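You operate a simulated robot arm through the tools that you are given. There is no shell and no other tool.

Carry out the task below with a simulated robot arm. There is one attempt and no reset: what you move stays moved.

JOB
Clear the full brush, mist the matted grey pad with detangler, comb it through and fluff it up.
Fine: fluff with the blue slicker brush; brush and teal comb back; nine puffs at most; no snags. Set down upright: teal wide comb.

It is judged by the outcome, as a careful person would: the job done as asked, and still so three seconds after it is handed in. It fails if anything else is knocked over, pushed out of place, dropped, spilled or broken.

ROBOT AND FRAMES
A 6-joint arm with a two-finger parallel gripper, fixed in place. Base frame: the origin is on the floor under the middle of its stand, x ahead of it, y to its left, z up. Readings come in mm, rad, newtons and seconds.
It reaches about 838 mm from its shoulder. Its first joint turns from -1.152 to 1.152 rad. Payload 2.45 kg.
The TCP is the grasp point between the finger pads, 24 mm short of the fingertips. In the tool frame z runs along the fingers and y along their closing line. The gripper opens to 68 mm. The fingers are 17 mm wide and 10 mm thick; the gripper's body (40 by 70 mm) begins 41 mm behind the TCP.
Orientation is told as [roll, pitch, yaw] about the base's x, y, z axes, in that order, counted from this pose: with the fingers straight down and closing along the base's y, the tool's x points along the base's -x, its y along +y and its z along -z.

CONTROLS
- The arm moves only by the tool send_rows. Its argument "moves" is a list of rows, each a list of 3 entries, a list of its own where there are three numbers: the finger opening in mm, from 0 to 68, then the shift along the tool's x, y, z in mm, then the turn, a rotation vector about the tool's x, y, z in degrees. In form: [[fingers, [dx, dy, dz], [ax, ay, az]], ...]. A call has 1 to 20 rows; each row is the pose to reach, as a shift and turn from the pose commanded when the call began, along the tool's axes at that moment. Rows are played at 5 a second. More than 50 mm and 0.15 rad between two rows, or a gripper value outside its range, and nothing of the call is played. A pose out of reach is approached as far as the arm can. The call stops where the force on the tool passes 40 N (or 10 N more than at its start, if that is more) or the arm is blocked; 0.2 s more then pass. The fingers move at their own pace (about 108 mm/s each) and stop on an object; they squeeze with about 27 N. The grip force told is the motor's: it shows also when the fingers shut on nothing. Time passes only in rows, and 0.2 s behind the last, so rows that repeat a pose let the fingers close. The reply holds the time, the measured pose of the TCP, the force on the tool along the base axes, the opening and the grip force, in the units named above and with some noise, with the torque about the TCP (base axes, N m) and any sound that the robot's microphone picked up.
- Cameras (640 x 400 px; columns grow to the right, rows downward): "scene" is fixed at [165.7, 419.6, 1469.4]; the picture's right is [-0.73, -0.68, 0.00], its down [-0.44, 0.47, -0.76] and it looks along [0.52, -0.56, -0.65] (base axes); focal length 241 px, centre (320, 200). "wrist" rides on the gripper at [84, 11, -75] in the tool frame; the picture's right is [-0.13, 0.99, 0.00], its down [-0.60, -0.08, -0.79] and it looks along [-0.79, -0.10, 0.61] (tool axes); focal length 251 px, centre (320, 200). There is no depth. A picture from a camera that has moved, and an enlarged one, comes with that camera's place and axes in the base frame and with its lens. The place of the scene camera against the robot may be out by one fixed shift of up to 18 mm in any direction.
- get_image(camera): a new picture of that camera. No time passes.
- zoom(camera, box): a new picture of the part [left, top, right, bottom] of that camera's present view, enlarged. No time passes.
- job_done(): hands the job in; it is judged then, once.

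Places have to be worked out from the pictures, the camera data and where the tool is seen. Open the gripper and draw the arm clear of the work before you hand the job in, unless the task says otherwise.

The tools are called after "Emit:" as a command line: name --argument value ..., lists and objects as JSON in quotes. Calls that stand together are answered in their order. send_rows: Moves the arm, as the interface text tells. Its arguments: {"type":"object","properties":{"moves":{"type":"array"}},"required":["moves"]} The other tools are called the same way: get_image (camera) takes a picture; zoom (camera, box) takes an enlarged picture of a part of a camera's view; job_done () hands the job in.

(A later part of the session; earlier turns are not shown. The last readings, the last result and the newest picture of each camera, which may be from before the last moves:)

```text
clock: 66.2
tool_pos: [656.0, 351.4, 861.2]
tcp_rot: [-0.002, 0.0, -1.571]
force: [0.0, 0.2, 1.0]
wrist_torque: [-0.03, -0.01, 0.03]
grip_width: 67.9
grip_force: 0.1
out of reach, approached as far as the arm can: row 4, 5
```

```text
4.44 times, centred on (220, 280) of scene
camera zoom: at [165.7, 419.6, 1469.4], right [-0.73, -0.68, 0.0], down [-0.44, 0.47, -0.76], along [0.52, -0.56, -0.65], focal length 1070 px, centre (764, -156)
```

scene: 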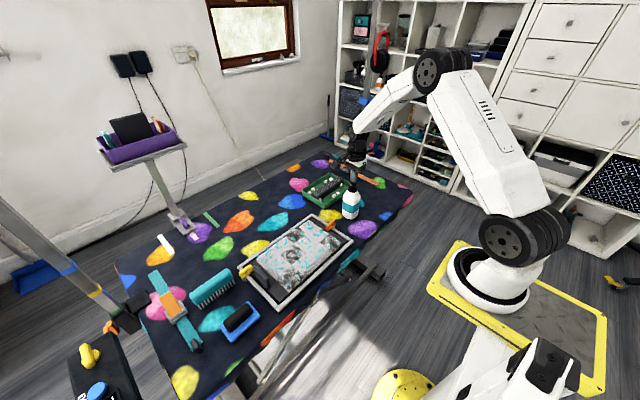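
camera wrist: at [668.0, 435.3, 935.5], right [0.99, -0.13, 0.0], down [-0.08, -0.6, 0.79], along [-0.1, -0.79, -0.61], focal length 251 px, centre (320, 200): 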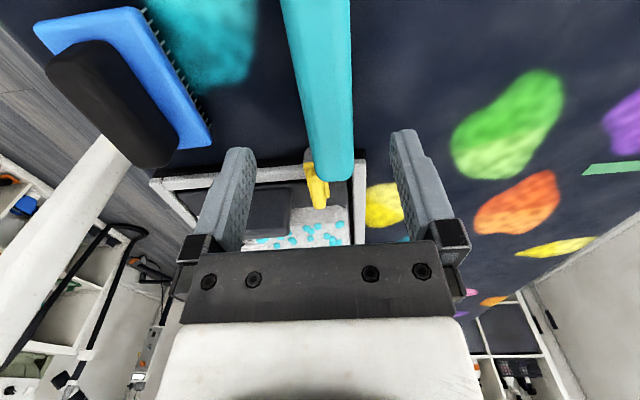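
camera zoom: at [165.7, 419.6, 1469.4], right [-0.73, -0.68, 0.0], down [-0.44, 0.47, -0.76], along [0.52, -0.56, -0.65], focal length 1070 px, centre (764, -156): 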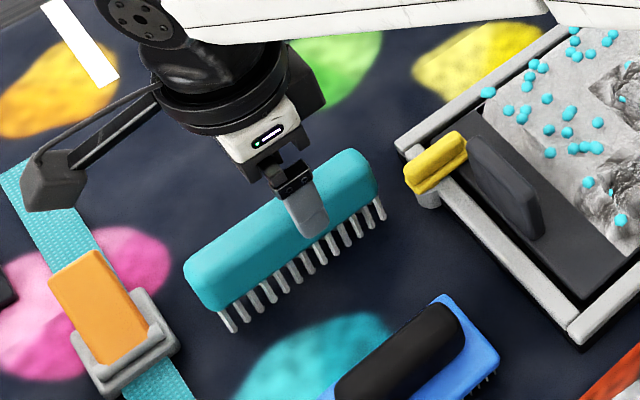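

The straight-down reach falls a few mm short here. A 12° tilt about the finger-closing axis keeps the pads flush on the comb and brings the wrist inboard. I'll apply it and centre on the comb.

Emit:
send_rows --moves '[[68, [0, 0, -6], [0, 6, 0]], [68, [3, 3, -6], [0, 12, 0]], [68, [6, 5.5, 0], [0, 12, 0]], [68, [6, 5.5, 15], [0, 12, 0]], [68, [6, 5.5, 15], [0, 12, 0]]]'

Emit:
get_image --camera "wrist"

Emit:
zoom --camera "scene" --box '[170, 235, 270, 325]'

```text
clock: 67.4
tool_pos: [662.0, 355.0, 847.1]
tcp_rot: [-0.003, 0.21, -1.57]
force: [-0.5, -0.1, -0.4]
wrist_torque: [0.03, 0.01, 0.02]
grip_width: 67.9
grip_force: 0.1
```

```text
taken
camera wrist: at [673.4, 422.9, 936.8], right [0.99, -0.13, -0.03], down [-0.08, -0.76, 0.65], along [-0.1, -0.64, -0.76], focal length 251 px, centre (320, 200)
```

wrist: 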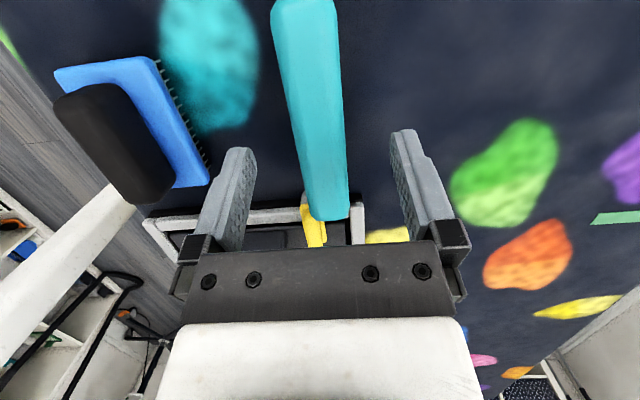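

```text
4.44 times, centred on (220, 280) of scene
camera zoom: at [165.7, 419.6, 1469.4], right [-0.73, -0.68, 0.0], down [-0.44, 0.47, -0.76], along [0.52, -0.56, -0.65], focal length 1070 px, centre (764, -156)
```

zoom: 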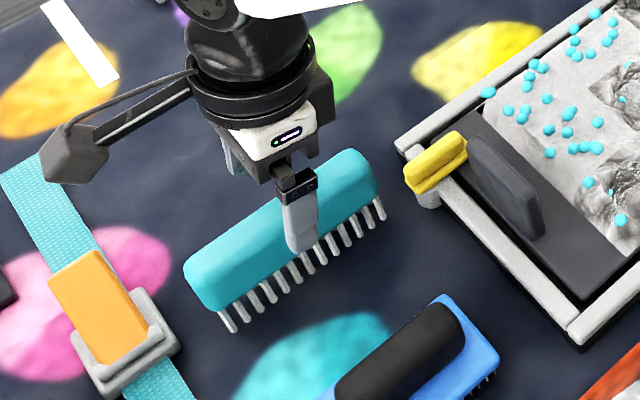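

Both comb ends are visible now: y≈299–420, centre (661.7, 360), right under the fingers. Descending to grip the body and closing.

Emit:
send_rows --moves '[[68, [-4, 0, 18], [0, 0, 0]], [68, [-7, 0, 33], [0, 0, 0]], [68, [-7.9, 0, 37.2], [0, 0, 0]], [68, [-7.9, 0, 37.2], [0, 0, 0]], [18, [-7.9, 0, 37.2], [0, 0, 0]], [18, [-7.9, 0, 37.2], [0, 0, 0]], [18, [-7.9, 0, 37.2], [0, 0, 0]]]'

Emit:
get_image --camera "wrist"

Emit:
zoom --camera "scene" --box '[170, 235, 270, 325]'

```text
clock: 69.0
tool_pos: [661.8, 357.2, 807.7]
tcp_rot: [-0.001, 0.21, -1.571]
force: [-0.1, -0.9, 0.4]
wrist_torque: [-0.02, 0.03, -0.01]
grip_width: 27.8
grip_force: 27.1
```

```text
taken
camera wrist: at [672.8, 423.5, 898.6], right [0.99, -0.13, -0.03], down [-0.08, -0.76, 0.65], along [-0.1, -0.64, -0.76], focal length 251 px, centre (320, 200)
```

wrist: 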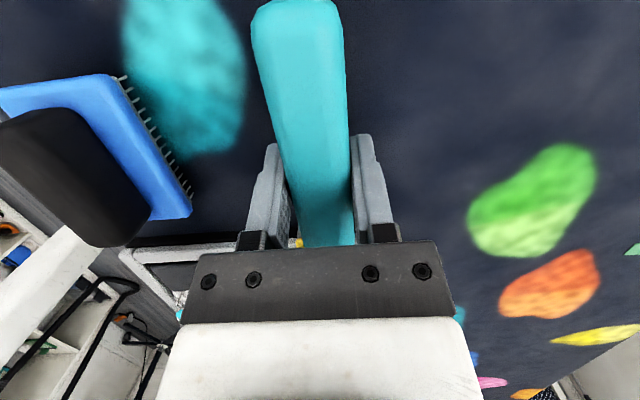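

```text
4.44 times, centred on (220, 280) of scene
camera zoom: at [165.6, 419.6, 1469.4], right [-0.73, -0.68, 0.0], down [-0.44, 0.47, -0.76], along [0.52, -0.56, -0.65], focal length 1070 px, centre (764, -156)
```

zoom: 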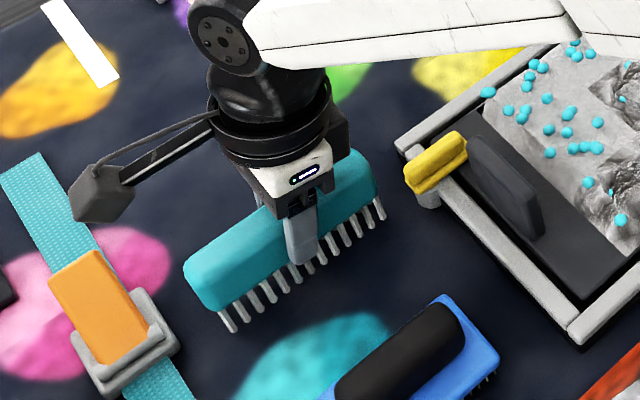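

The comb is held firmly at 27.8 mm, and its rest pose is TCP (661.8, 357.2, 808) with this tilt. I'll lift it straight up and look at the teeth.

Emit:
send_rows --moves '[[18, [2, 0, -10], [0, 0, 0]], [18, [8, 0, -40], [0, 0, 0]], [18, [17, 0, -80], [0, 0, 0]], [18, [21, 0, -98], [0, 0, 0]], [18, [21, 0, -98], [0, 0, 0]]]'

Emit:
zoom --camera "scene" --box '[170, 210, 270, 310]'

```text
clock: 70.2
tool_pos: [660.4, 356.5, 909.2]
tcp_rot: [-0.002, 0.207, -1.571]
force: [-1.3, -0.8, -0.7]
wrist_torque: [0.0, -0.04, -0.02]
grip_width: 27.6
grip_force: 27.0
```

```text
4.00 times, centred on (220, 260) of scene
camera zoom: at [165.7, 419.7, 1469.4], right [-0.73, -0.68, 0.0], down [-0.44, 0.47, -0.76], along [0.52, -0.56, -0.65], focal length 963 px, centre (720, -40)
```

zoom: 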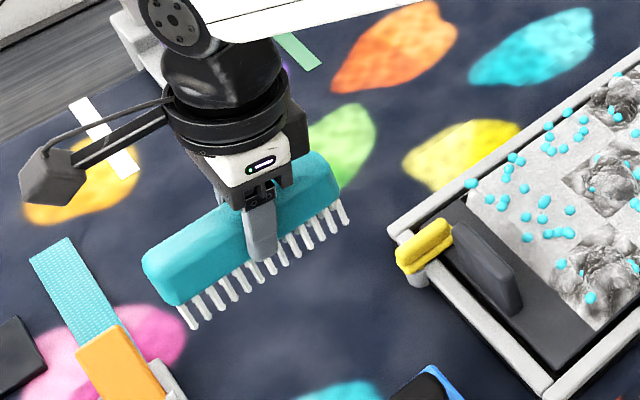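

The comb hangs level with its 12 teeth down, tips 58 mm below the TCP. I'll bring it over a plain part of the pad around (580,15), clear of all mats, to find the hair surface height.

Emit:
send_rows --moves '[[18, [-42.1, -10, -9], [0, 0, 0]], [18, [-84.2, -20, -17.9], [0, 0, 0]], [18, [-126.3, -30, -26.9], [0, 0, 0]], [18, [-168.5, -40, -35.8], [0, 0, 0]], [18, [-210.6, -50, -44.8], [0, 0, 0]], [18, [-252.7, -60, -53.8], [0, 0, 0]], [18, [-294.8, -70, -62.7], [0, 0, 0]], [18, [-337, -80, -71.7], [0, 0, 0]], [18, [-337, -80, -71.7], [0, 0, 0]]]'

Emit:
get_image --camera "wrist"

Emit:
zoom --camera "scene" --box '[235, 180, 355, 300]'

```text
clock: 72.2
tool_pos: [582.4, 12.3, 910.6]
tcp_rot: [0.0, 0.209, -1.571]
force: [0.3, -0.2, -0.6]
wrist_torque: [0.01, 0.01, 0.0]
grip_width: 27.7
grip_force: 26.9
```

```text
taken
camera wrist: at [593.7, 79.8, 1000.5], right [0.99, -0.13, -0.03], down [-0.08, -0.76, 0.65], along [-0.1, -0.64, -0.76], focal length 251 px, centre (320, 200)
```

wrist: 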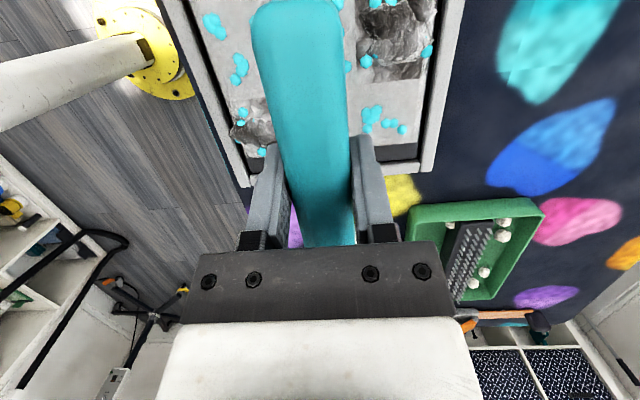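

```text
3.33 times, centred on (295, 240) of scene
camera zoom: at [165.7, 419.6, 1469.4], right [-0.73, -0.68, 0.0], down [-0.44, 0.47, -0.76], along [0.52, -0.56, -0.65], focal length 802 px, centre (403, 67)
```

zoom: 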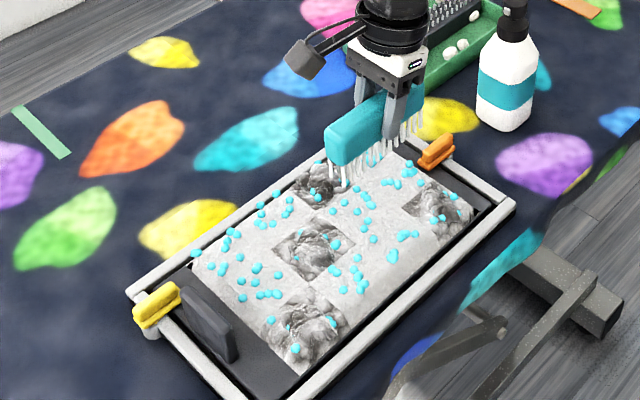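

The comb is above the plain strip of pad between the mats. I'll lower it toward the hair in steps, watching for first contact.

Emit:
send_rows --moves '[[18, [-5, 0, 24], [0, 0, 0]], [18, [-10, 0, 47], [0, 0, 0]], [18, [-12.5, 0, 58.7], [0, 0, 0]], [18, [-12.5, 0, 58.7], [0, 0, 0]]]'

Emit:
zoom --camera "scene" --box '[265, 190, 345, 270]'

```text
clock: 73.2
tool_pos: [582.4, 11.6, 849.6]
tcp_rot: [-0.001, 0.209, -1.57]
force: [0.1, -0.5, -1.1]
wrist_torque: [0.02, -0.03, 0.01]
grip_width: 27.8
grip_force: 27.0
```

```text
5.00 times, centred on (305, 230) of scene
camera zoom: at [165.7, 419.6, 1469.4], right [-0.73, -0.68, 0.0], down [-0.44, 0.47, -0.76], along [0.52, -0.56, -0.65], focal length 1204 px, centre (395, 50)
```

zoom: 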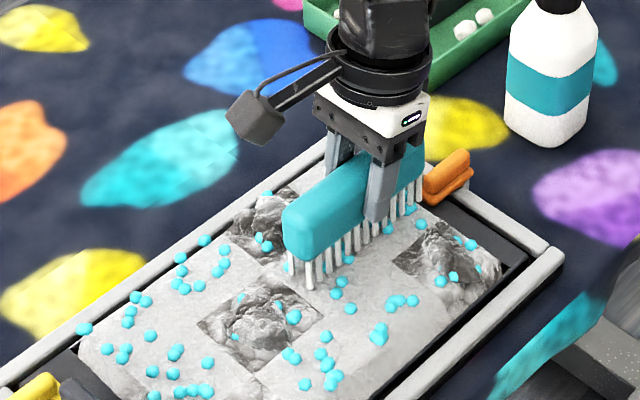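

Teeth tips are near z≈792 with no contact yet. I'll go on down in 4–5 mm steps.

Emit:
send_rows --moves '[[18, [-0.6, 0, 2.9], [0, 0, 0]], [18, [-1.2, 0, 5.9], [0, 0, 0]], [18, [-1.2, 0, 5.9], [0, 0, 0]]]'

Emit:
send_rows --moves '[[18, [-0.5, 0, 2.5], [0, 0, 0]], [18, [-1.0, 0, 4.9], [0, 0, 0]], [18, [-1.0, 0, 4.9], [0, 0, 0]]]'

Emit:
zoom --camera "scene" --box '[275, 200, 335, 260]'

```text
clock: 74.0
tool_pos: [582.2, 12.9, 844.9]
tcp_rot: [0.002, 0.21, -1.569]
force: [-8.0, 3.0, 28.0]
wrist_torque: [0.04, 0.24, 0.0]
grip_width: 27.4
grip_force: 26.7
```

```text
clock: 74.8
tool_pos: [582.2, 10.7, 838.7]
tcp_rot: [0.002, 0.209, -1.572]
force: [2.1, -0.7, 19.9]
wrist_torque: [-0.03, -0.04, 0.01]
grip_width: 27.7
grip_force: 27.4
```

```text
6.67 times, centred on (305, 230) of scene
camera zoom: at [165.3, 419.6, 1469.5], right [-0.73, -0.68, 0.0], down [-0.44, 0.47, -0.76], along [0.52, -0.56, -0.65], focal length 1605 px, centre (420, 0)
```

zoom: 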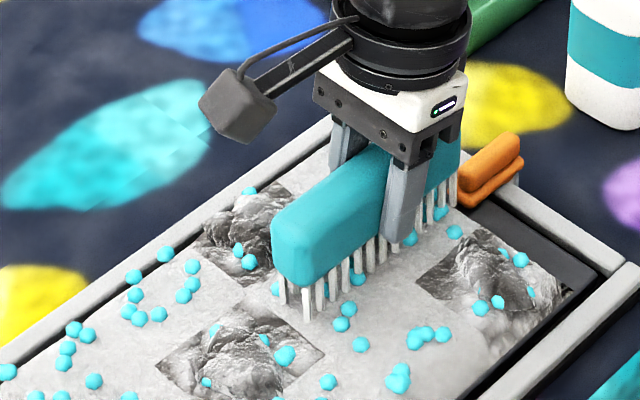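

Contact came at tips z≈787–788, and I pressed harder than wanted (20–28 N). I'll lift off at once and check that the comb hasn't slipped in the fingers.

Emit:
send_rows --moves '[[18, [1.2, 0, -5.9], [0, 0, 0]], [18, [4.2, 0, -19.6], [0, 0, 0]], [18, [8.3, 0, -39.1], [0, 0, 0]], [18, [8.3, 0, -39.1], [0, 0, 0]]]'

Emit:
get_image --camera "wrist"

Emit:
zoom --camera "scene" --box '[265, 190, 345, 270]'

```text
clock: 75.8
tool_pos: [581.6, 13.6, 877.1]
tcp_rot: [-0.002, 0.21, -1.572]
force: [-0.5, -0.2, -1.6]
wrist_torque: [-0.01, 0.02, 0.0]
grip_width: 27.6
grip_force: 26.6
```

```text
taken
camera wrist: at [593.6, 79.3, 967.4], right [0.99, -0.13, -0.03], down [-0.08, -0.76, 0.65], along [-0.1, -0.64, -0.76], focal length 251 px, centre (320, 200)
```

wrist: 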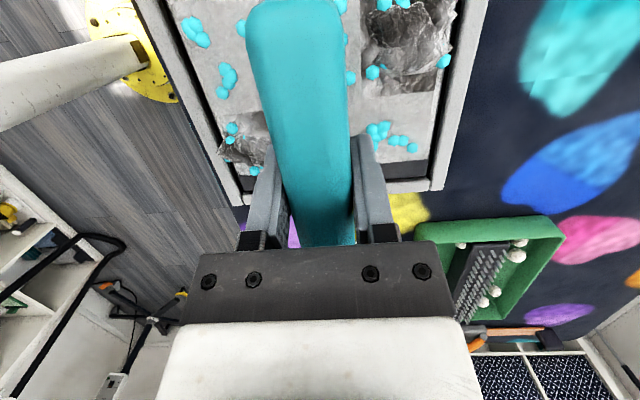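

```text
5.00 times, centred on (305, 230) of scene
camera zoom: at [165.7, 419.6, 1469.4], right [-0.73, -0.68, 0.0], down [-0.44, 0.47, -0.76], along [0.52, -0.56, -0.65], focal length 1204 px, centre (395, 50)
```

zoom: 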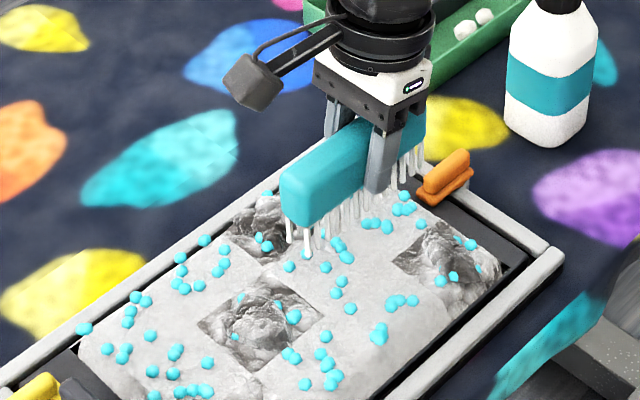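

The comb slid up about 6 mm in the grip, so its tips are now about 52 mm below the TCP and the pad surface is touched at TCP z≈839.5. It is still level and secure. I'll start combing on the far mat (642,47) with a first light pass high above the skin, entering from the far side.

Emit:
send_rows --moves '[[18, [10.2, 37, 2.2], [0, 0, 0]], [18, [20.4, 74, 4.3], [0, 0, 0]], [18, [30.7, 112, 6.5], [0, 0, 0]], [18, [27.3, 112, 22.5], [0, 0, 0]], [18, [24.2, 112, 37], [0, 0, 0]], [18, [24.2, 112, 37], [0, 0, 0]]]'

Emit:
zoom --camera "scene" --box '[255, 180, 335, 260]'

Emit:
get_image --camera "wrist"

```text
clock: 77.2
tool_pos: [694.9, 43.8, 847.3]
tcp_rot: [-0.001, 0.211, -1.571]
force: [0.3, 0.4, -1.0]
wrist_torque: [0.02, 0.0, 0.02]
grip_width: 27.3
grip_force: 27.0
```

```text
5.00 times, centred on (295, 220) of scene
camera zoom: at [165.7, 419.6, 1469.4], right [-0.73, -0.68, 0.0], down [-0.44, 0.47, -0.76], along [0.52, -0.56, -0.65], focal length 1204 px, centre (445, 100)
```

zoom: 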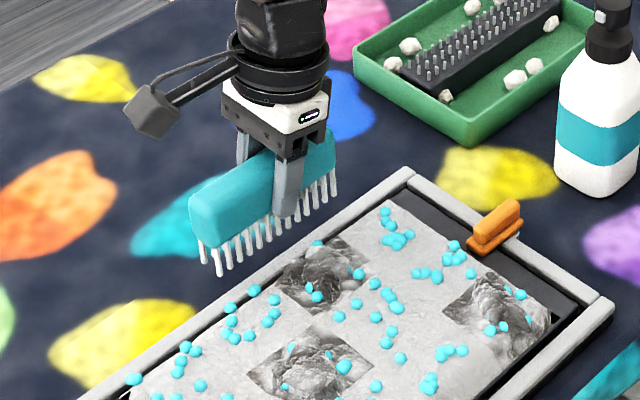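

```text
taken
camera wrist: at [706.9, 111.3, 936.7], right [0.99, -0.13, -0.03], down [-0.08, -0.76, 0.65], along [-0.1, -0.64, -0.76], focal length 251 px, centre (320, 200)
```

wrist: 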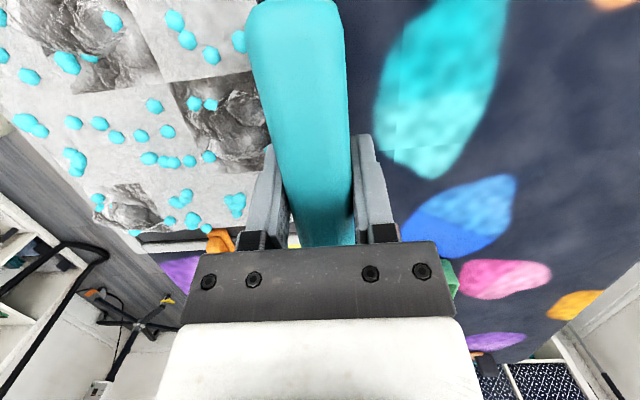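

The comb is poised off the far edge, beside the first mat. Drawing it slowly toward the robot on a light, high pass.

Emit:
send_rows --moves '[[18, [0, -8, 0], [0, 0, 0]], [18, [0, -16, 0], [0, 0, 0]], [18, [0, -24, 0], [0, 0, 0]], [18, [0, -32, 0], [0, 0, 0]], [18, [0, -40, 0], [0, 0, 0]], [18, [0, -48, 0], [0, 0, 0]], [18, [0, -56, 0], [0, 0, 0]]]'

Emit:
zoom --camera "scene" --box '[255, 190, 325, 260]'

```text
clock: 78.8
tool_pos: [637.9, 42.2, 847.1]
tcp_rot: [0.0, 0.21, -1.572]
force: [-0.5, 0.1, -0.8]
wrist_torque: [-0.02, -0.02, -0.04]
grip_width: 27.7
grip_force: 27.1
```

```text
5.71 times, centred on (290, 225) of scene
camera zoom: at [165.7, 419.6, 1469.4], right [-0.73, -0.68, 0.0], down [-0.44, 0.47, -0.76], along [0.52, -0.56, -0.65], focal length 1376 px, centre (491, 57)
```

zoom: 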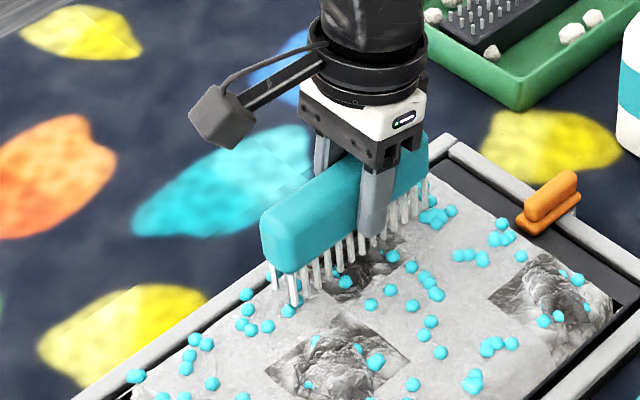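

No resistance so far. Finishing this light pass out past the near side of the mat.

Emit:
send_rows --moves '[[18, [0, -8, 0], [0, 0, 0]], [18, [0, -16, 0], [0, 0, 0]], [18, [0, -24, 0], [0, 0, 0]], [18, [0, -32, 0], [0, 0, 0]], [18, [0, -40, 0], [0, 0, 0]], [18, [0, -48, 0], [0, 0, 0]]]'

Emit:
zoom --camera "scene" --box '[255, 190, 325, 260]'

```text
clock: 80.2
tool_pos: [590.8, 42.7, 846.8]
tcp_rot: [0.0, 0.209, -1.569]
force: [-0.3, 0.5, -1.6]
wrist_torque: [0.01, 0.0, -0.03]
grip_width: 27.8
grip_force: 27.0
```

```text
5.71 times, centred on (290, 225) of scene
camera zoom: at [165.7, 419.6, 1469.4], right [-0.73, -0.68, 0.0], down [-0.44, 0.47, -0.76], along [0.52, -0.56, -0.65], focal length 1376 px, centre (491, 57)
```

zoom: 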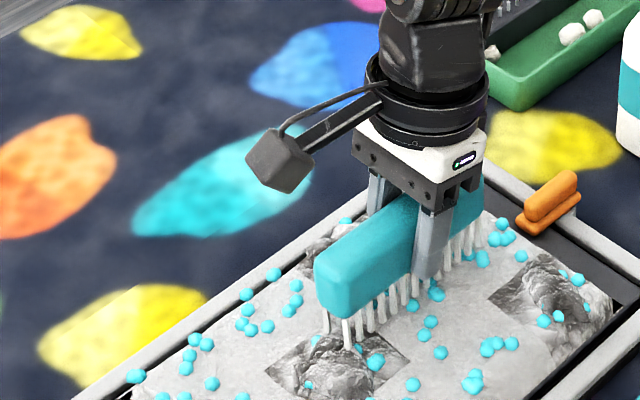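

No contact on that pass, so it was above the tangle. I'll return over the top and do a second pass 4 mm lower.

Emit:
send_rows --moves '[[18, [2.5, 0, -11.7], [0, 0, 0]], [18, [2.5, 45, -11.7], [0, 0, 0]], [18, [2.5, 90, -11.7], [0, 0, 0]], [18, [2.5, 105, -11.7], [0, 0, 0]], [18, [-0.8, 105, 3.9], [0, 0, 0]], [18, [-0.8, 105, 3.9], [0, 0, 0]], [18, [-0.8, 97, 3.9], [0, 0, 0]], [18, [-0.8, 89, 3.9], [0, 0, 0]], [18, [-0.8, 81, 3.9], [0, 0, 0]], [18, [-0.8, 73, 3.9], [0, 0, 0]], [18, [-0.8, 65, 3.9], [0, 0, 0]], [18, [-0.8, 57, 3.9], [0, 0, 0]]]'

Emit:
zoom --camera "scene" --box '[255, 190, 325, 260]'

```text
clock: 82.8
tool_pos: [647.0, 43.5, 843.1]
tcp_rot: [0.0, 0.208, -1.571]
force: [-0.1, 0.1, -1.3]
wrist_torque: [0.03, -0.03, -0.01]
grip_width: 27.6
grip_force: 26.5
```

```text
5.71 times, centred on (290, 225) of scene
camera zoom: at [165.7, 419.6, 1469.4], right [-0.73, -0.68, 0.0], down [-0.44, 0.47, -0.76], along [0.52, -0.56, -0.65], focal length 1376 px, centre (491, 57)
```

zoom: 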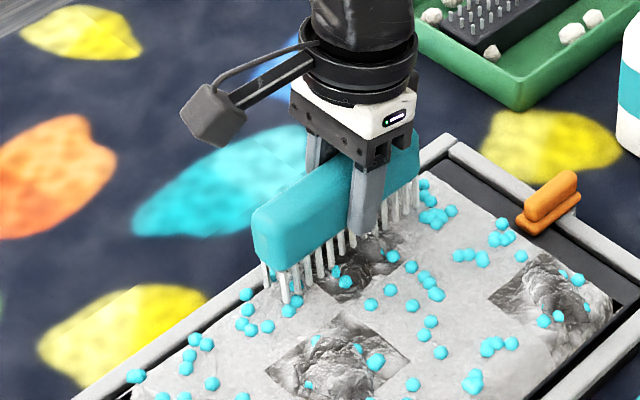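

Emit:
send_rows --moves '[[18, [0, -8, 0], [0, 0, 0]], [18, [0, -16, 0], [0, 0, 0]], [18, [0, -24, 0], [0, 0, 0]], [18, [0, -32, 0], [0, 0, 0]], [18, [0, -40, 0], [0, 0, 0]], [18, [0, -48, 0], [0, 0, 0]], [18, [0, -56, 0], [0, 0, 0]]]'

Emit:
zoom --camera "scene" --box '[255, 190, 325, 260]'

```text
clock: 84.4
tool_pos: [588.9, 41.7, 842.7]
tcp_rot: [-0.001, 0.21, -1.573]
force: [-0.2, 0.7, -0.1]
wrist_torque: [0.0, 0.01, 0.02]
grip_width: 27.7
grip_force: 27.0
```

```text
5.71 times, centred on (290, 225) of scene
camera zoom: at [165.7, 419.6, 1469.4], right [-0.73, -0.68, 0.0], down [-0.44, 0.47, -0.76], along [0.52, -0.56, -0.65], focal length 1376 px, centre (491, 57)
```

zoom: 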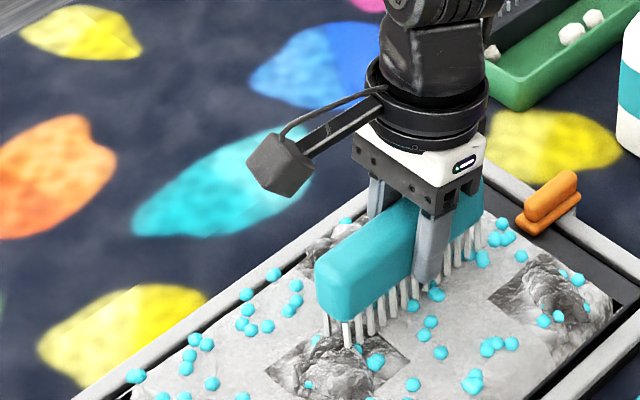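

Still free of contact and the mat is unchanged. Third pass goes right at skin level, about 3.5 mm lower, watching the force closely.

Emit:
send_rows --moves '[[18, [2.5, 0, -11.7], [0, 0, 0]], [18, [2.5, 45, -11.7], [0, 0, 0]], [18, [2.5, 90, -11.7], [0, 0, 0]], [18, [2.5, 105, -11.7], [0, 0, 0]], [18, [-0.7, 105, 3.4], [0, 0, 0]], [18, [-0.7, 105, 3.4], [0, 0, 0]], [18, [-0.7, 97, 3.4], [0, 0, 0]], [18, [-0.7, 89, 3.4], [0, 0, 0]], [18, [-0.7, 81, 3.4], [0, 0, 0]], [18, [-0.7, 73, 3.4], [0, 0, 0]], [18, [-0.7, 65, 3.4], [0, 0, 0]], [18, [-0.7, 57, 3.4], [0, 0, 0]]]'

Emit:
zoom --camera "scene" --box '[260, 200, 310, 250]'

```text
clock: 87.0
tool_pos: [647.9, 43.7, 840.0]
tcp_rot: [-0.002, 0.207, -1.571]
force: [0.8, 0.6, -1.4]
wrist_torque: [0.0, 0.03, -0.03]
grip_width: 28.0
grip_force: 27.4
```

```text
8.00 times, centred on (285, 225) of scene
camera zoom: at [165.7, 419.6, 1469.4], right [-0.73, -0.68, 0.0], down [-0.44, 0.47, -0.76], along [0.52, -0.56, -0.65], focal length 1926 px, centre (600, 0)
```

zoom: 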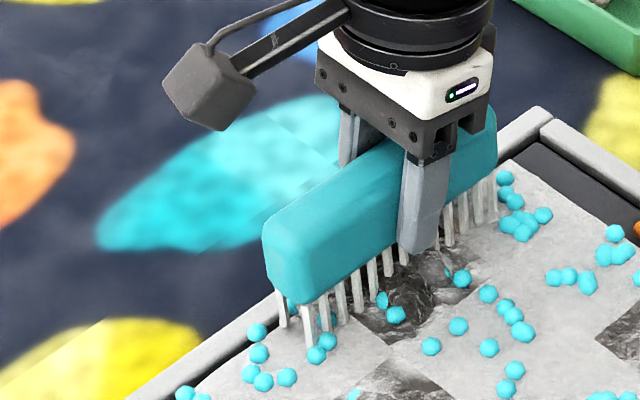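

Still no force at x≈648. I'll lower in 1.5 mm steps right here to find where the teeth meet the hair.

Emit:
send_rows --moves '[[18, [-0.3, 0, 1.5], [0, 0, 0]], [18, [-0.3, 0, 1.5], [0, 0, 0]]]'

Emit:
send_rows --moves '[[18, [-0.3, 0, 1.5], [0, 0, 0]], [18, [-0.3, 0, 1.5], [0, 0, 0]]]'

```text
clock: 87.6
tool_pos: [649.0, 42.5, 839.2]
tcp_rot: [0.0, 0.209, -1.569]
force: [-3.8, 0.3, 9.8]
wrist_torque: [-0.6, 0.17, -0.16]
grip_width: 28.0
grip_force: 26.9
```

```text
clock: 88.2
tool_pos: [648.1, 42.6, 837.6]
tcp_rot: [0.002, 0.21, -1.571]
force: [-3.3, 0.8, 20.1]
wrist_torque: [0.01, 0.17, -0.02]
grip_width: 27.6
grip_force: 27.4
```

Contact is at about TCP 839.3, with around 7 N per mm below. I'll ease back to a light 4–5 N touch and draw through slowly.

Emit:
send_rows --moves '[[18, [0.4, 0, -2], [0, 0, 0]], [18, [0.4, -4, -2], [0, 0, 0]], [18, [0.4, -8, -2], [0, 0, 0]], [18, [0.4, -12, -2], [0, 0, 0]], [18, [0.4, -16, -2], [0, 0, 0]]]'

Emit:
zoom --camera "scene" --box '[260, 200, 310, 250]'

```text
clock: 89.4
tool_pos: [632.3, 43.8, 839.2]
tcp_rot: [0.0, 0.211, -1.571]
force: [2.1, 0.5, 4.2]
wrist_torque: [0.1, -0.11, -0.06]
grip_width: 27.7
grip_force: 26.1
```

```text
8.00 times, centred on (285, 225) of scene
camera zoom: at [165.6, 419.6, 1469.4], right [-0.73, -0.68, 0.0], down [-0.44, 0.47, -0.76], along [0.52, -0.56, -0.65], focal length 1926 px, centre (600, 0)
```

zoom: 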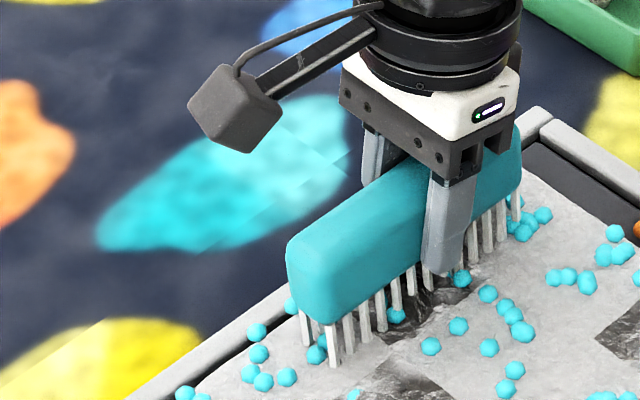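

About 4 N of touch and 2 N of drag, smooth with no snag. Continuing the stroke out of the mat.

Emit:
send_rows --moves '[[18, [0, -5, 0], [0, 0, 0]], [18, [0, -10, 0], [0, 0, 0]], [18, [0, -15, 0], [0, 0, 0]], [18, [0, -20, 0], [0, 0, 0]], [18, [0, -25, 0], [0, 0, 0]], [18, [0, -30, 0], [0, 0, 0]], [18, [0, -35, 0], [0, 0, 0]], [18, [0, -40, 0], [0, 0, 0]], [18, [0, -45, 0], [0, 0, 0]]]'

Emit:
zoom --camera "scene" --box '[260, 200, 310, 250]'

Emit:
get_image --camera "wrist"

```text
clock: 91.4
tool_pos: [585.6, 42.5, 838.5]
tcp_rot: [0.001, 0.209, -1.571]
force: [-0.3, 0.1, 0.0]
wrist_torque: [-0.03, -0.05, -0.01]
grip_width: 27.6
grip_force: 26.3
```

```text
8.00 times, centred on (285, 225) of scene
camera zoom: at [165.7, 419.6, 1469.4], right [-0.73, -0.68, 0.0], down [-0.44, 0.47, -0.76], along [0.52, -0.56, -0.65], focal length 1926 px, centre (600, 0)
```

zoom: 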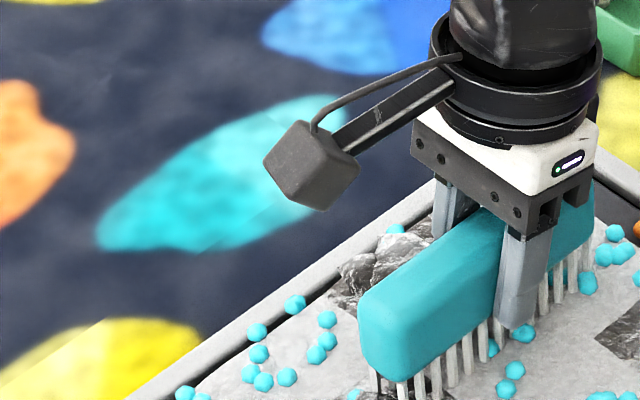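

```text
taken
camera wrist: at [597.8, 110.2, 927.8], right [0.99, -0.13, -0.03], down [-0.08, -0.76, 0.65], along [-0.1, -0.64, -0.76], focal length 251 px, centre (320, 200)
```

wrist: 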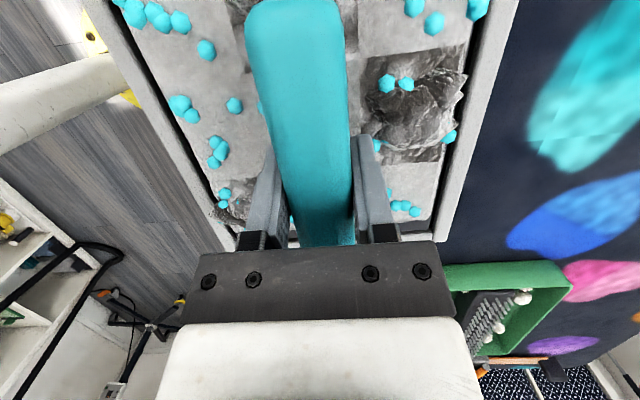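

Emit:
zoom --camera "wrist" --box '[340, 20, 500, 190]'

Emit:
zoom --camera "scene" --box '[270, 215, 315, 255]'

```text
2.35 times, centred on (420, 105) of wrist
camera zoom: at [597.8, 110.2, 927.8], right [0.99, -0.13, -0.03], down [-0.08, -0.76, 0.65], along [-0.1, -0.64, -0.76], focal length 592 px, centre (85, 424)
```

zoom: 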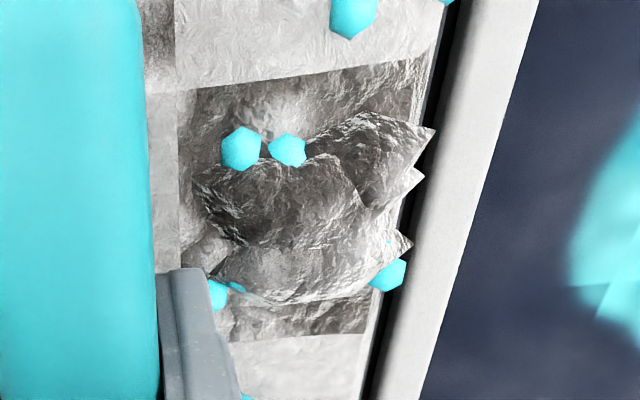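

```text
10.00 times, centred on (292, 235) of scene
camera zoom: at [165.7, 419.6, 1469.4], right [-0.73, -0.68, 0.0], down [-0.44, 0.47, -0.76], along [0.52, -0.56, -0.65], focal length 2407 px, centre (595, -150)
```

zoom: 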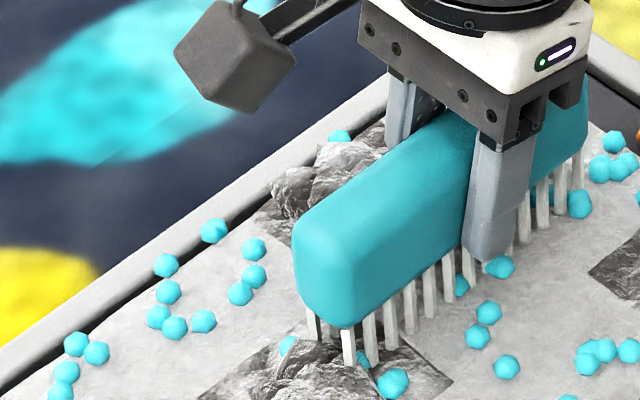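

The mat still looks lumpy after that partial stroke. I'll do one complete slow stroke at this light-contact height, starting from beyond the far edge and passing fully through the mat.

Emit:
send_rows --moves '[[18, [2.5, 0, -11.7], [0, 0, 0]], [18, [2.5, 45, -11.7], [0, 0, 0]], [18, [2.5, 90, -11.7], [0, 0, 0]], [18, [2.5, 106, -11.7], [0, 0, 0]], [18, [0, 106, 0], [0, 0, 0]], [18, [0, 100, 0], [0, 0, 0]], [18, [0, 94, 0], [0, 0, 0]], [18, [0, 88, 0], [0, 0, 0]], [18, [0, 82, 0], [0, 0, 0]], [18, [0, 76, 0], [0, 0, 0]], [18, [0, 70, 0], [0, 0, 0]], [18, [0, 64, 0], [0, 0, 0]], [18, [0, 58, 0], [0, 0, 0]], [18, [0, 52, 0], [0, 0, 0]]]'

Emit:
zoom --camera "wrist" --box '[150, 0, 400, 190]'

```text
clock: 94.4
tool_pos: [637.9, 44.6, 838.8]
tcp_rot: [-0.002, 0.21, -1.569]
force: [0.2, -0.2, -0.4]
wrist_torque: [-0.03, -0.03, 0.0]
grip_width: 27.7
grip_force: 26.9
```

```text
2.11 times, centred on (275, 95) of wrist
camera zoom: at [649.6, 110.7, 928.9], right [0.99, -0.13, -0.03], down [-0.08, -0.76, 0.65], along [-0.1, -0.64, -0.76], focal length 529 px, centre (415, 421)
```

zoom: 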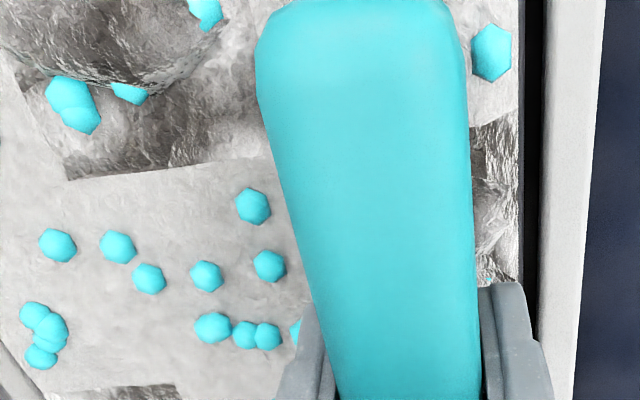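

Emit:
send_rows --moves '[[18, [-0.2, -6, 1], [0, 0, 0]], [18, [-0.2, -12, 1], [0, 0, 0]], [18, [-0.2, -18, 1], [0, 0, 0]], [18, [-0.2, -24, 1], [0, 0, 0]], [18, [-0.2, -30, 1], [0, 0, 0]], [18, [-0.2, -36, 1], [0, 0, 0]], [18, [-0.2, -42, 1], [0, 0, 0]], [18, [-0.2, -48, 1], [0, 0, 0]]]'

Emit:
zoom --camera "wrist" --box '[340, 20, 500, 190]'

```text
clock: 96.2
tool_pos: [591.3, 43.0, 837.7]
tcp_rot: [-0.002, 0.21, -1.571]
force: [1.1, -0.2, 0.5]
wrist_torque: [-0.08, -0.04, 0.0]
grip_width: 27.6
grip_force: 26.8
```

```text
2.35 times, centred on (420, 105) of wrist
camera zoom: at [601.9, 110.4, 927.9], right [0.99, -0.13, -0.03], down [-0.08, -0.76, 0.65], along [-0.1, -0.64, -0.76], focal length 592 px, centre (85, 424)
```

zoom: 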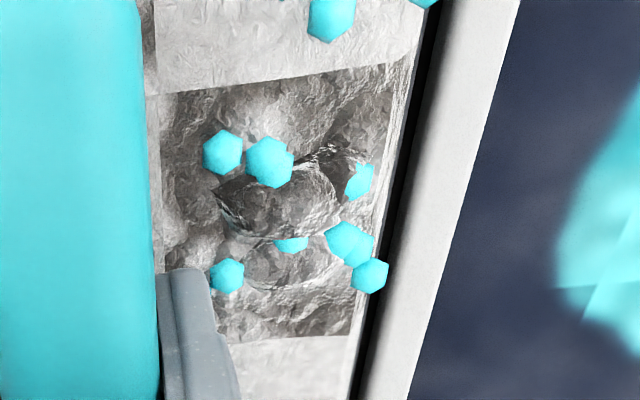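

That full stroke worked: the mat has visibly shrunk, with no snag sound. I'll repeat the same full stroke through this mat.

Emit:
send_rows --moves '[[18, [2.5, 0, -11.7], [0, 0, 0]], [18, [2.5, 45, -11.7], [0, 0, 0]], [18, [2.5, 90, -11.7], [0, 0, 0]], [18, [2.5, 100, -11.7], [0, 0, 0]], [18, [0, 100, 0], [0, 0, 0]], [18, [0, 94, 0], [0, 0, 0]], [18, [0, 88, 0], [0, 0, 0]], [18, [0, 82, 0], [0, 0, 0]], [18, [0, 76, 0], [0, 0, 0]], [18, [0, 70, 0], [0, 0, 0]], [18, [0, 64, 0], [0, 0, 0]], [18, [0, 58, 0], [0, 0, 0]], [18, [0, 52, 0], [0, 0, 0]], [18, [0, 46, 0], [0, 0, 0]], [18, [0, 40, 0], [0, 0, 0]], [18, [0, 34, 0], [0, 0, 0]], [18, [0, 27, 0], [0, 0, 0]], [18, [0, 20, 0], [0, 0, 0]], [18, [0, 13, 0], [0, 0, 0]], [18, [0, 5, 0], [0, 0, 0]]]'

Emit:
zoom --camera "wrist" --box '[340, 20, 500, 190]'

```text
clock: 100.4
tool_pos: [595.4, 43.9, 837.5]
tcp_rot: [0.0, 0.209, -1.571]
force: [8.9, -0.1, -0.6]
wrist_torque: [0.01, -0.47, -0.54]
grip_width: 27.6
grip_force: 27.0
```

```text
2.35 times, centred on (420, 105) of wrist
camera zoom: at [607.7, 110.4, 927.1], right [0.99, -0.13, -0.03], down [-0.08, -0.76, 0.65], along [-0.1, -0.64, -0.76], focal length 592 px, centre (85, 424)
```

zoom: 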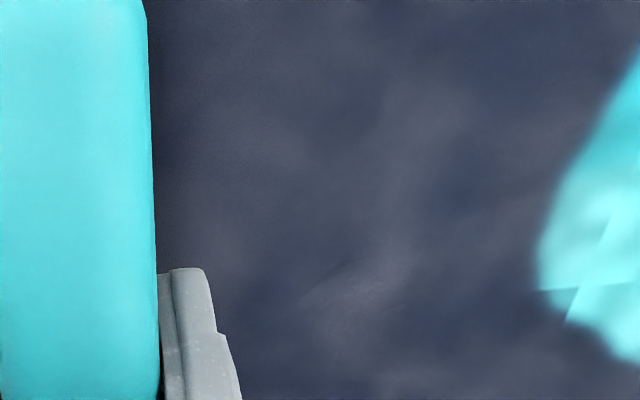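

The frame has vanished from the view and there's 9 N of drag in x, so I may have dragged the frame. Checking the scene at once before moving anything.

Emit:
get_image --camera "scene"

Emit:
zoom --camera "scene" --box '[220, 190, 380, 330]'

Emit:
get_image --camera "wrist"

```text
taken
```

scene: 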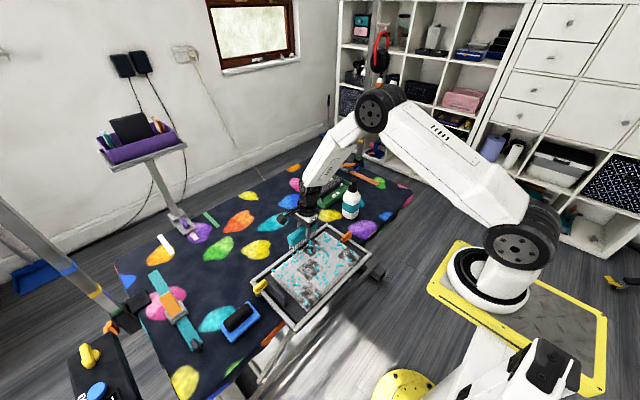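

```text
2.86 times, centred on (300, 260) of scene
camera zoom: at [165.9, 419.6, 1469.4], right [-0.73, -0.68, 0.0], down [-0.44, 0.47, -0.76], along [0.52, -0.56, -0.65], focal length 688 px, centre (377, 29)
```

zoom: 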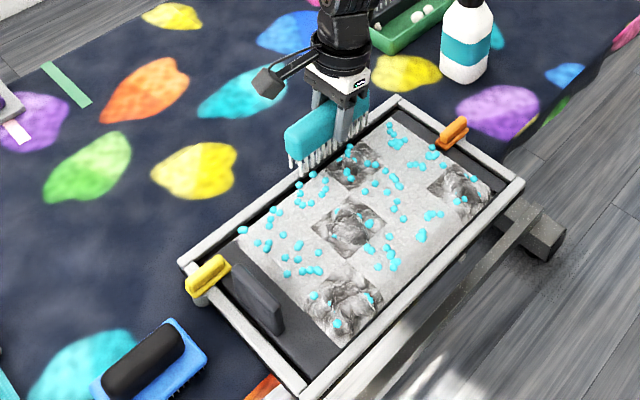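

```text
taken
camera wrist: at [607.7, 110.4, 927.1], right [0.99, -0.13, -0.03], down [-0.08, -0.76, 0.65], along [-0.1, -0.64, -0.76], focal length 251 px, centre (320, 200)
```

wrist: 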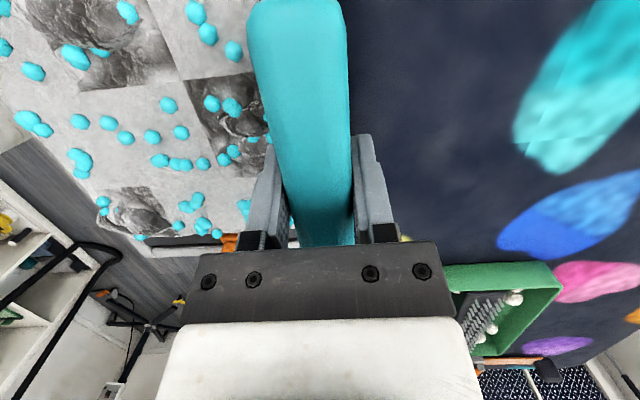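

My stroke caught the outer face of the far rail and slid the whole frame about 85 mm toward the robot; it now overhangs the table edge slightly but is stable. I must put it back. First I'll back the comb off the rail and lift clear without pressing on it.

Emit:
send_rows --moves '[[18, [0, 5, 0], [0, 0, 0]], [18, [0, 12, 0], [0, 0, 0]], [18, [5, 12, -24], [0, 0, 0]], [18, [13, 12, -60], [0, 0, 0]], [18, [21, 12, -100], [0, 0, 0]], [18, [31, 12, -147], [0, 0, 0]], [18, [31, 12, -147], [0, 0, 0]]]'

Emit:
zoom --camera "scene" --box '[235, 205, 355, 315]'

Emit:
get_image --camera "scene"

```text
clock: 102.0
tool_pos: [607.9, 42.3, 989.1]
tcp_rot: [-0.002, 0.211, -1.571]
force: [-0.5, -0.3, -0.5]
wrist_torque: [-0.02, -0.02, 0.02]
grip_width: 27.6
grip_force: 27.1
```

```text
3.64 times, centred on (295, 260) of scene
camera zoom: at [165.7, 419.6, 1469.4], right [-0.73, -0.68, 0.0], down [-0.44, 0.47, -0.76], along [0.52, -0.56, -0.65], focal length 875 px, centre (411, -18)
```

zoom: 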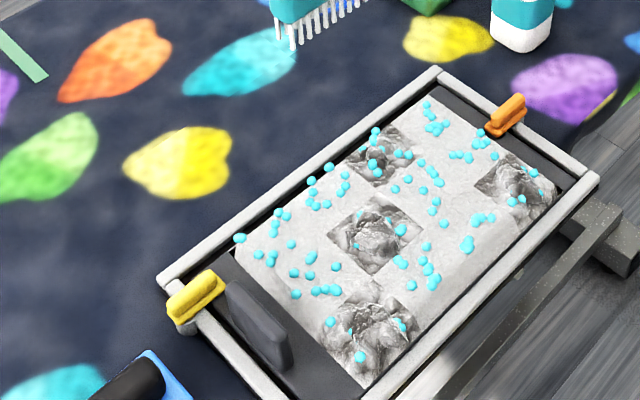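

```text
taken
```

scene: 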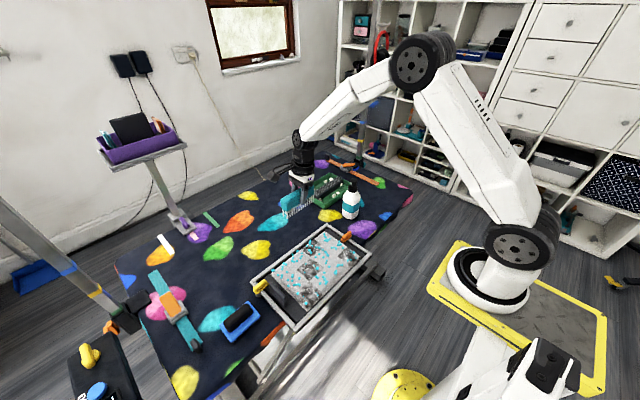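

Nothing tipped: the frame slid about 84 mm in −x with hardly any rotation, the droplets stayed on, and the far mat is now much reduced. To restore it I'll push evenly on the near rail's outer face with the wide comb teeth. First I'll check that the arm can reach the near side.

Emit:
send_rows --moves '[[18, [7.5, -40, 1.6], [0, 0, 0]], [18, [15, -80, 3.2], [0, 0, 0]], [18, [22.5, -120, 4.8], [0, 0, 0]], [18, [30, -160, 6.4], [0, 0, 0]], [18, [37.5, -200, 8], [0, 0, 0]], [18, [45, -242, 9.6], [0, 0, 0]], [18, [45, -242, 9.6], [0, 0, 0]]]'

Emit:
get_image --camera "scene"

Emit:
get_image --camera "wrist"

```text
clock: 103.6
tool_pos: [364.3, 89.4, 988.1]
tcp_rot: [-0.003, 0.211, -1.571]
force: [0.6, 1.3, -1.0]
wrist_torque: [0.0, -0.03, -0.02]
grip_width: 27.5
grip_force: 27.4
```

```text
taken
```

scene: 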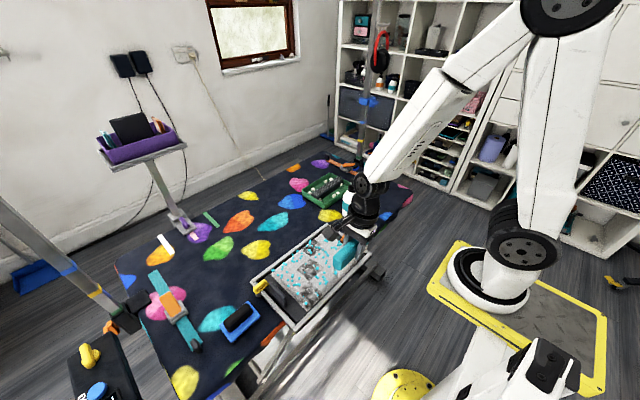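

```text
taken
camera wrist: at [376.6, 156.5, 1077.0], right [0.99, -0.13, -0.03], down [-0.08, -0.76, 0.65], along [-0.1, -0.64, -0.76], focal length 251 px, centre (320, 200)
```

wrist: 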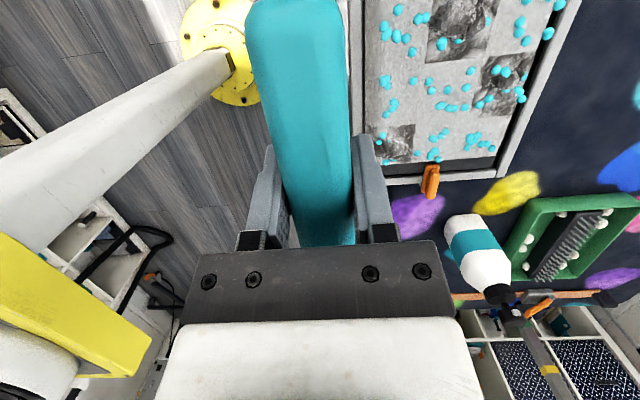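

The arm reaches. I'll zoom to locate the near rail precisely relative to the comb.

Emit:
zoom --camera "wrist" --box '[320, 0, 520, 200]'

Emit:
zoom --camera "scene" --box '[280, 210, 390, 330]'

```text
2.00 times, centred on (420, 100) of wrist
camera zoom: at [376.6, 156.5, 1077.0], right [0.99, -0.13, -0.03], down [-0.08, -0.76, 0.65], along [-0.1, -0.64, -0.76], focal length 503 px, centre (120, 400)
```

zoom: 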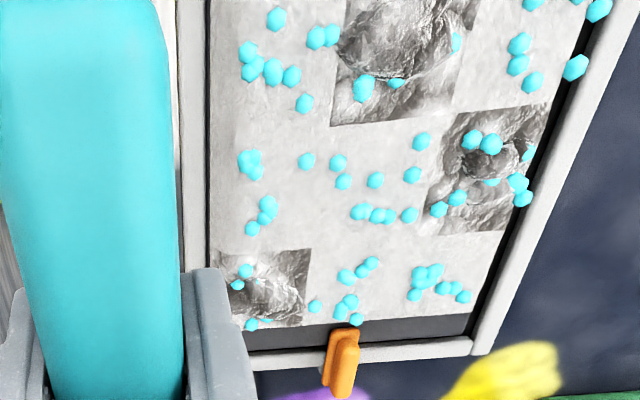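

```text
3.33 times, centred on (335, 270) of scene
camera zoom: at [165.6, 419.6, 1469.4], right [-0.73, -0.68, 0.0], down [-0.44, 0.47, -0.76], along [0.52, -0.56, -0.65], focal length 802 px, centre (270, -33)
```

zoom: 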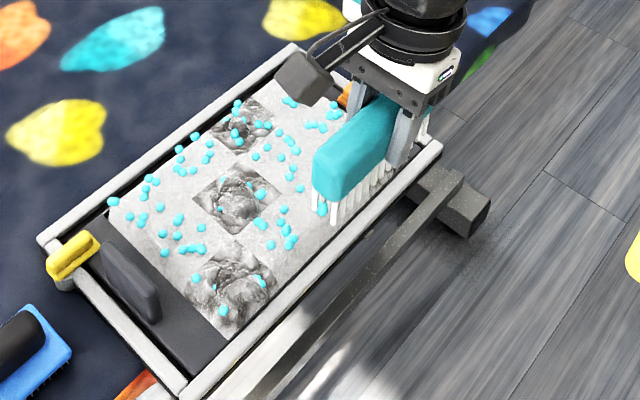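

The near rail's outer face is around x≈381–390, and the comb's teeth are at x≈364, safely outside it. I'll lower the comb there in two stages.

Emit:
send_rows --moves '[[18, [-8, -4, 38], [0, 0, 0]], [18, [-16, -4, 76], [0, 0, 0]], [18, [-23, -4, 108], [0, 0, 0]], [18, [-23, -4, 108], [0, 0, 0]]]'

Emit:
zoom --camera "scene" --box '[280, 210, 390, 330]'

Emit:
get_image --camera "wrist"

```text
clock: 104.6
tool_pos: [362.5, 88.7, 876.9]
tcp_rot: [-0.002, 0.209, -1.57]
force: [-1.1, -0.1, -1.2]
wrist_torque: [-0.01, 0.01, 0.01]
grip_width: 27.5
grip_force: 26.8
```

```text
3.33 times, centred on (335, 270) of scene
camera zoom: at [165.7, 419.6, 1469.4], right [-0.73, -0.68, 0.0], down [-0.44, 0.47, -0.76], along [0.52, -0.56, -0.65], focal length 802 px, centre (270, -33)
```

zoom: 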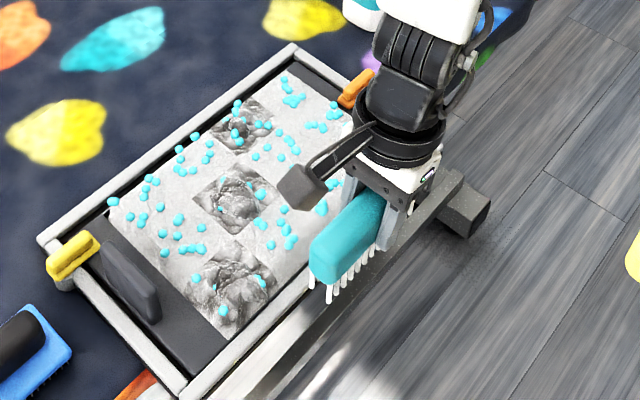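

```text
taken
camera wrist: at [374.1, 156.9, 966.7], right [0.99, -0.13, -0.03], down [-0.08, -0.76, 0.65], along [-0.1, -0.64, -0.76], focal length 251 px, centre (320, 200)
```

wrist: 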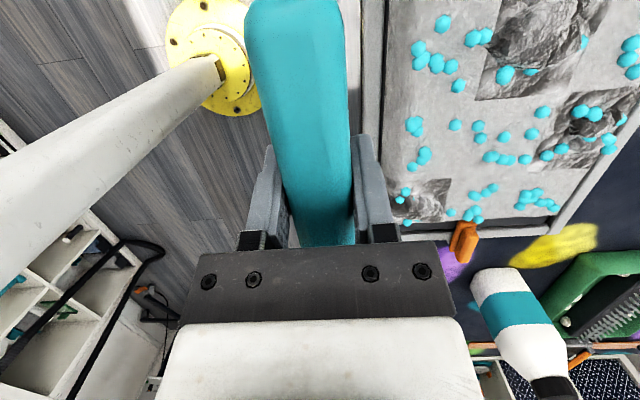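

The rail's outer edge reads x≈388 and the teeth are at x≈362. Lowering to tips z≈771, then checking before pushing.

Emit:
send_rows --moves '[[18, [-4, -2, 20], [0, 0, 0]], [18, [-8, -2, 38], [0, 0, 0]], [18, [-11.4, -2, 53.8], [0, 0, 0]], [18, [-11.4, -2, 53.8], [0, 0, 0]]]'

Emit:
zoom --camera "scene" --box '[280, 210, 390, 330]'

Emit:
get_image --camera "wrist"

```text
clock: 105.6
tool_pos: [359.0, 90.2, 823.7]
tcp_rot: [-0.002, 0.208, -1.572]
force: [0.3, 0.4, -1.0]
wrist_torque: [0.0, 0.01, -0.01]
grip_width: 27.5
grip_force: 27.1
```

```text
3.33 times, centred on (335, 270) of scene
camera zoom: at [165.7, 419.6, 1469.4], right [-0.73, -0.68, 0.0], down [-0.44, 0.47, -0.76], along [0.52, -0.56, -0.65], focal length 802 px, centre (270, -33)
```

zoom: 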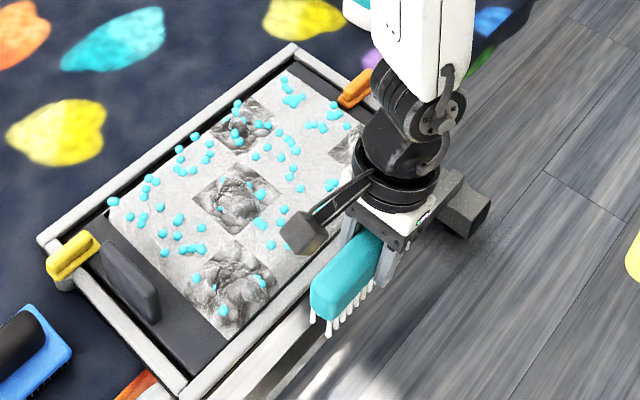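

```text
taken
camera wrist: at [370.5, 156.9, 912.7], right [0.99, -0.13, -0.03], down [-0.08, -0.76, 0.65], along [-0.1, -0.64, -0.76], focal length 251 px, centre (320, 200)
```

wrist: 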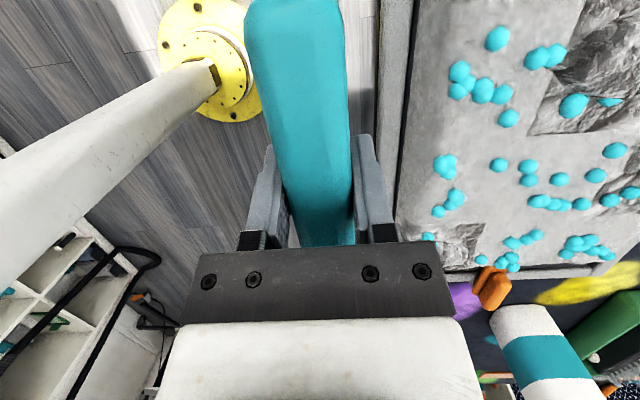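

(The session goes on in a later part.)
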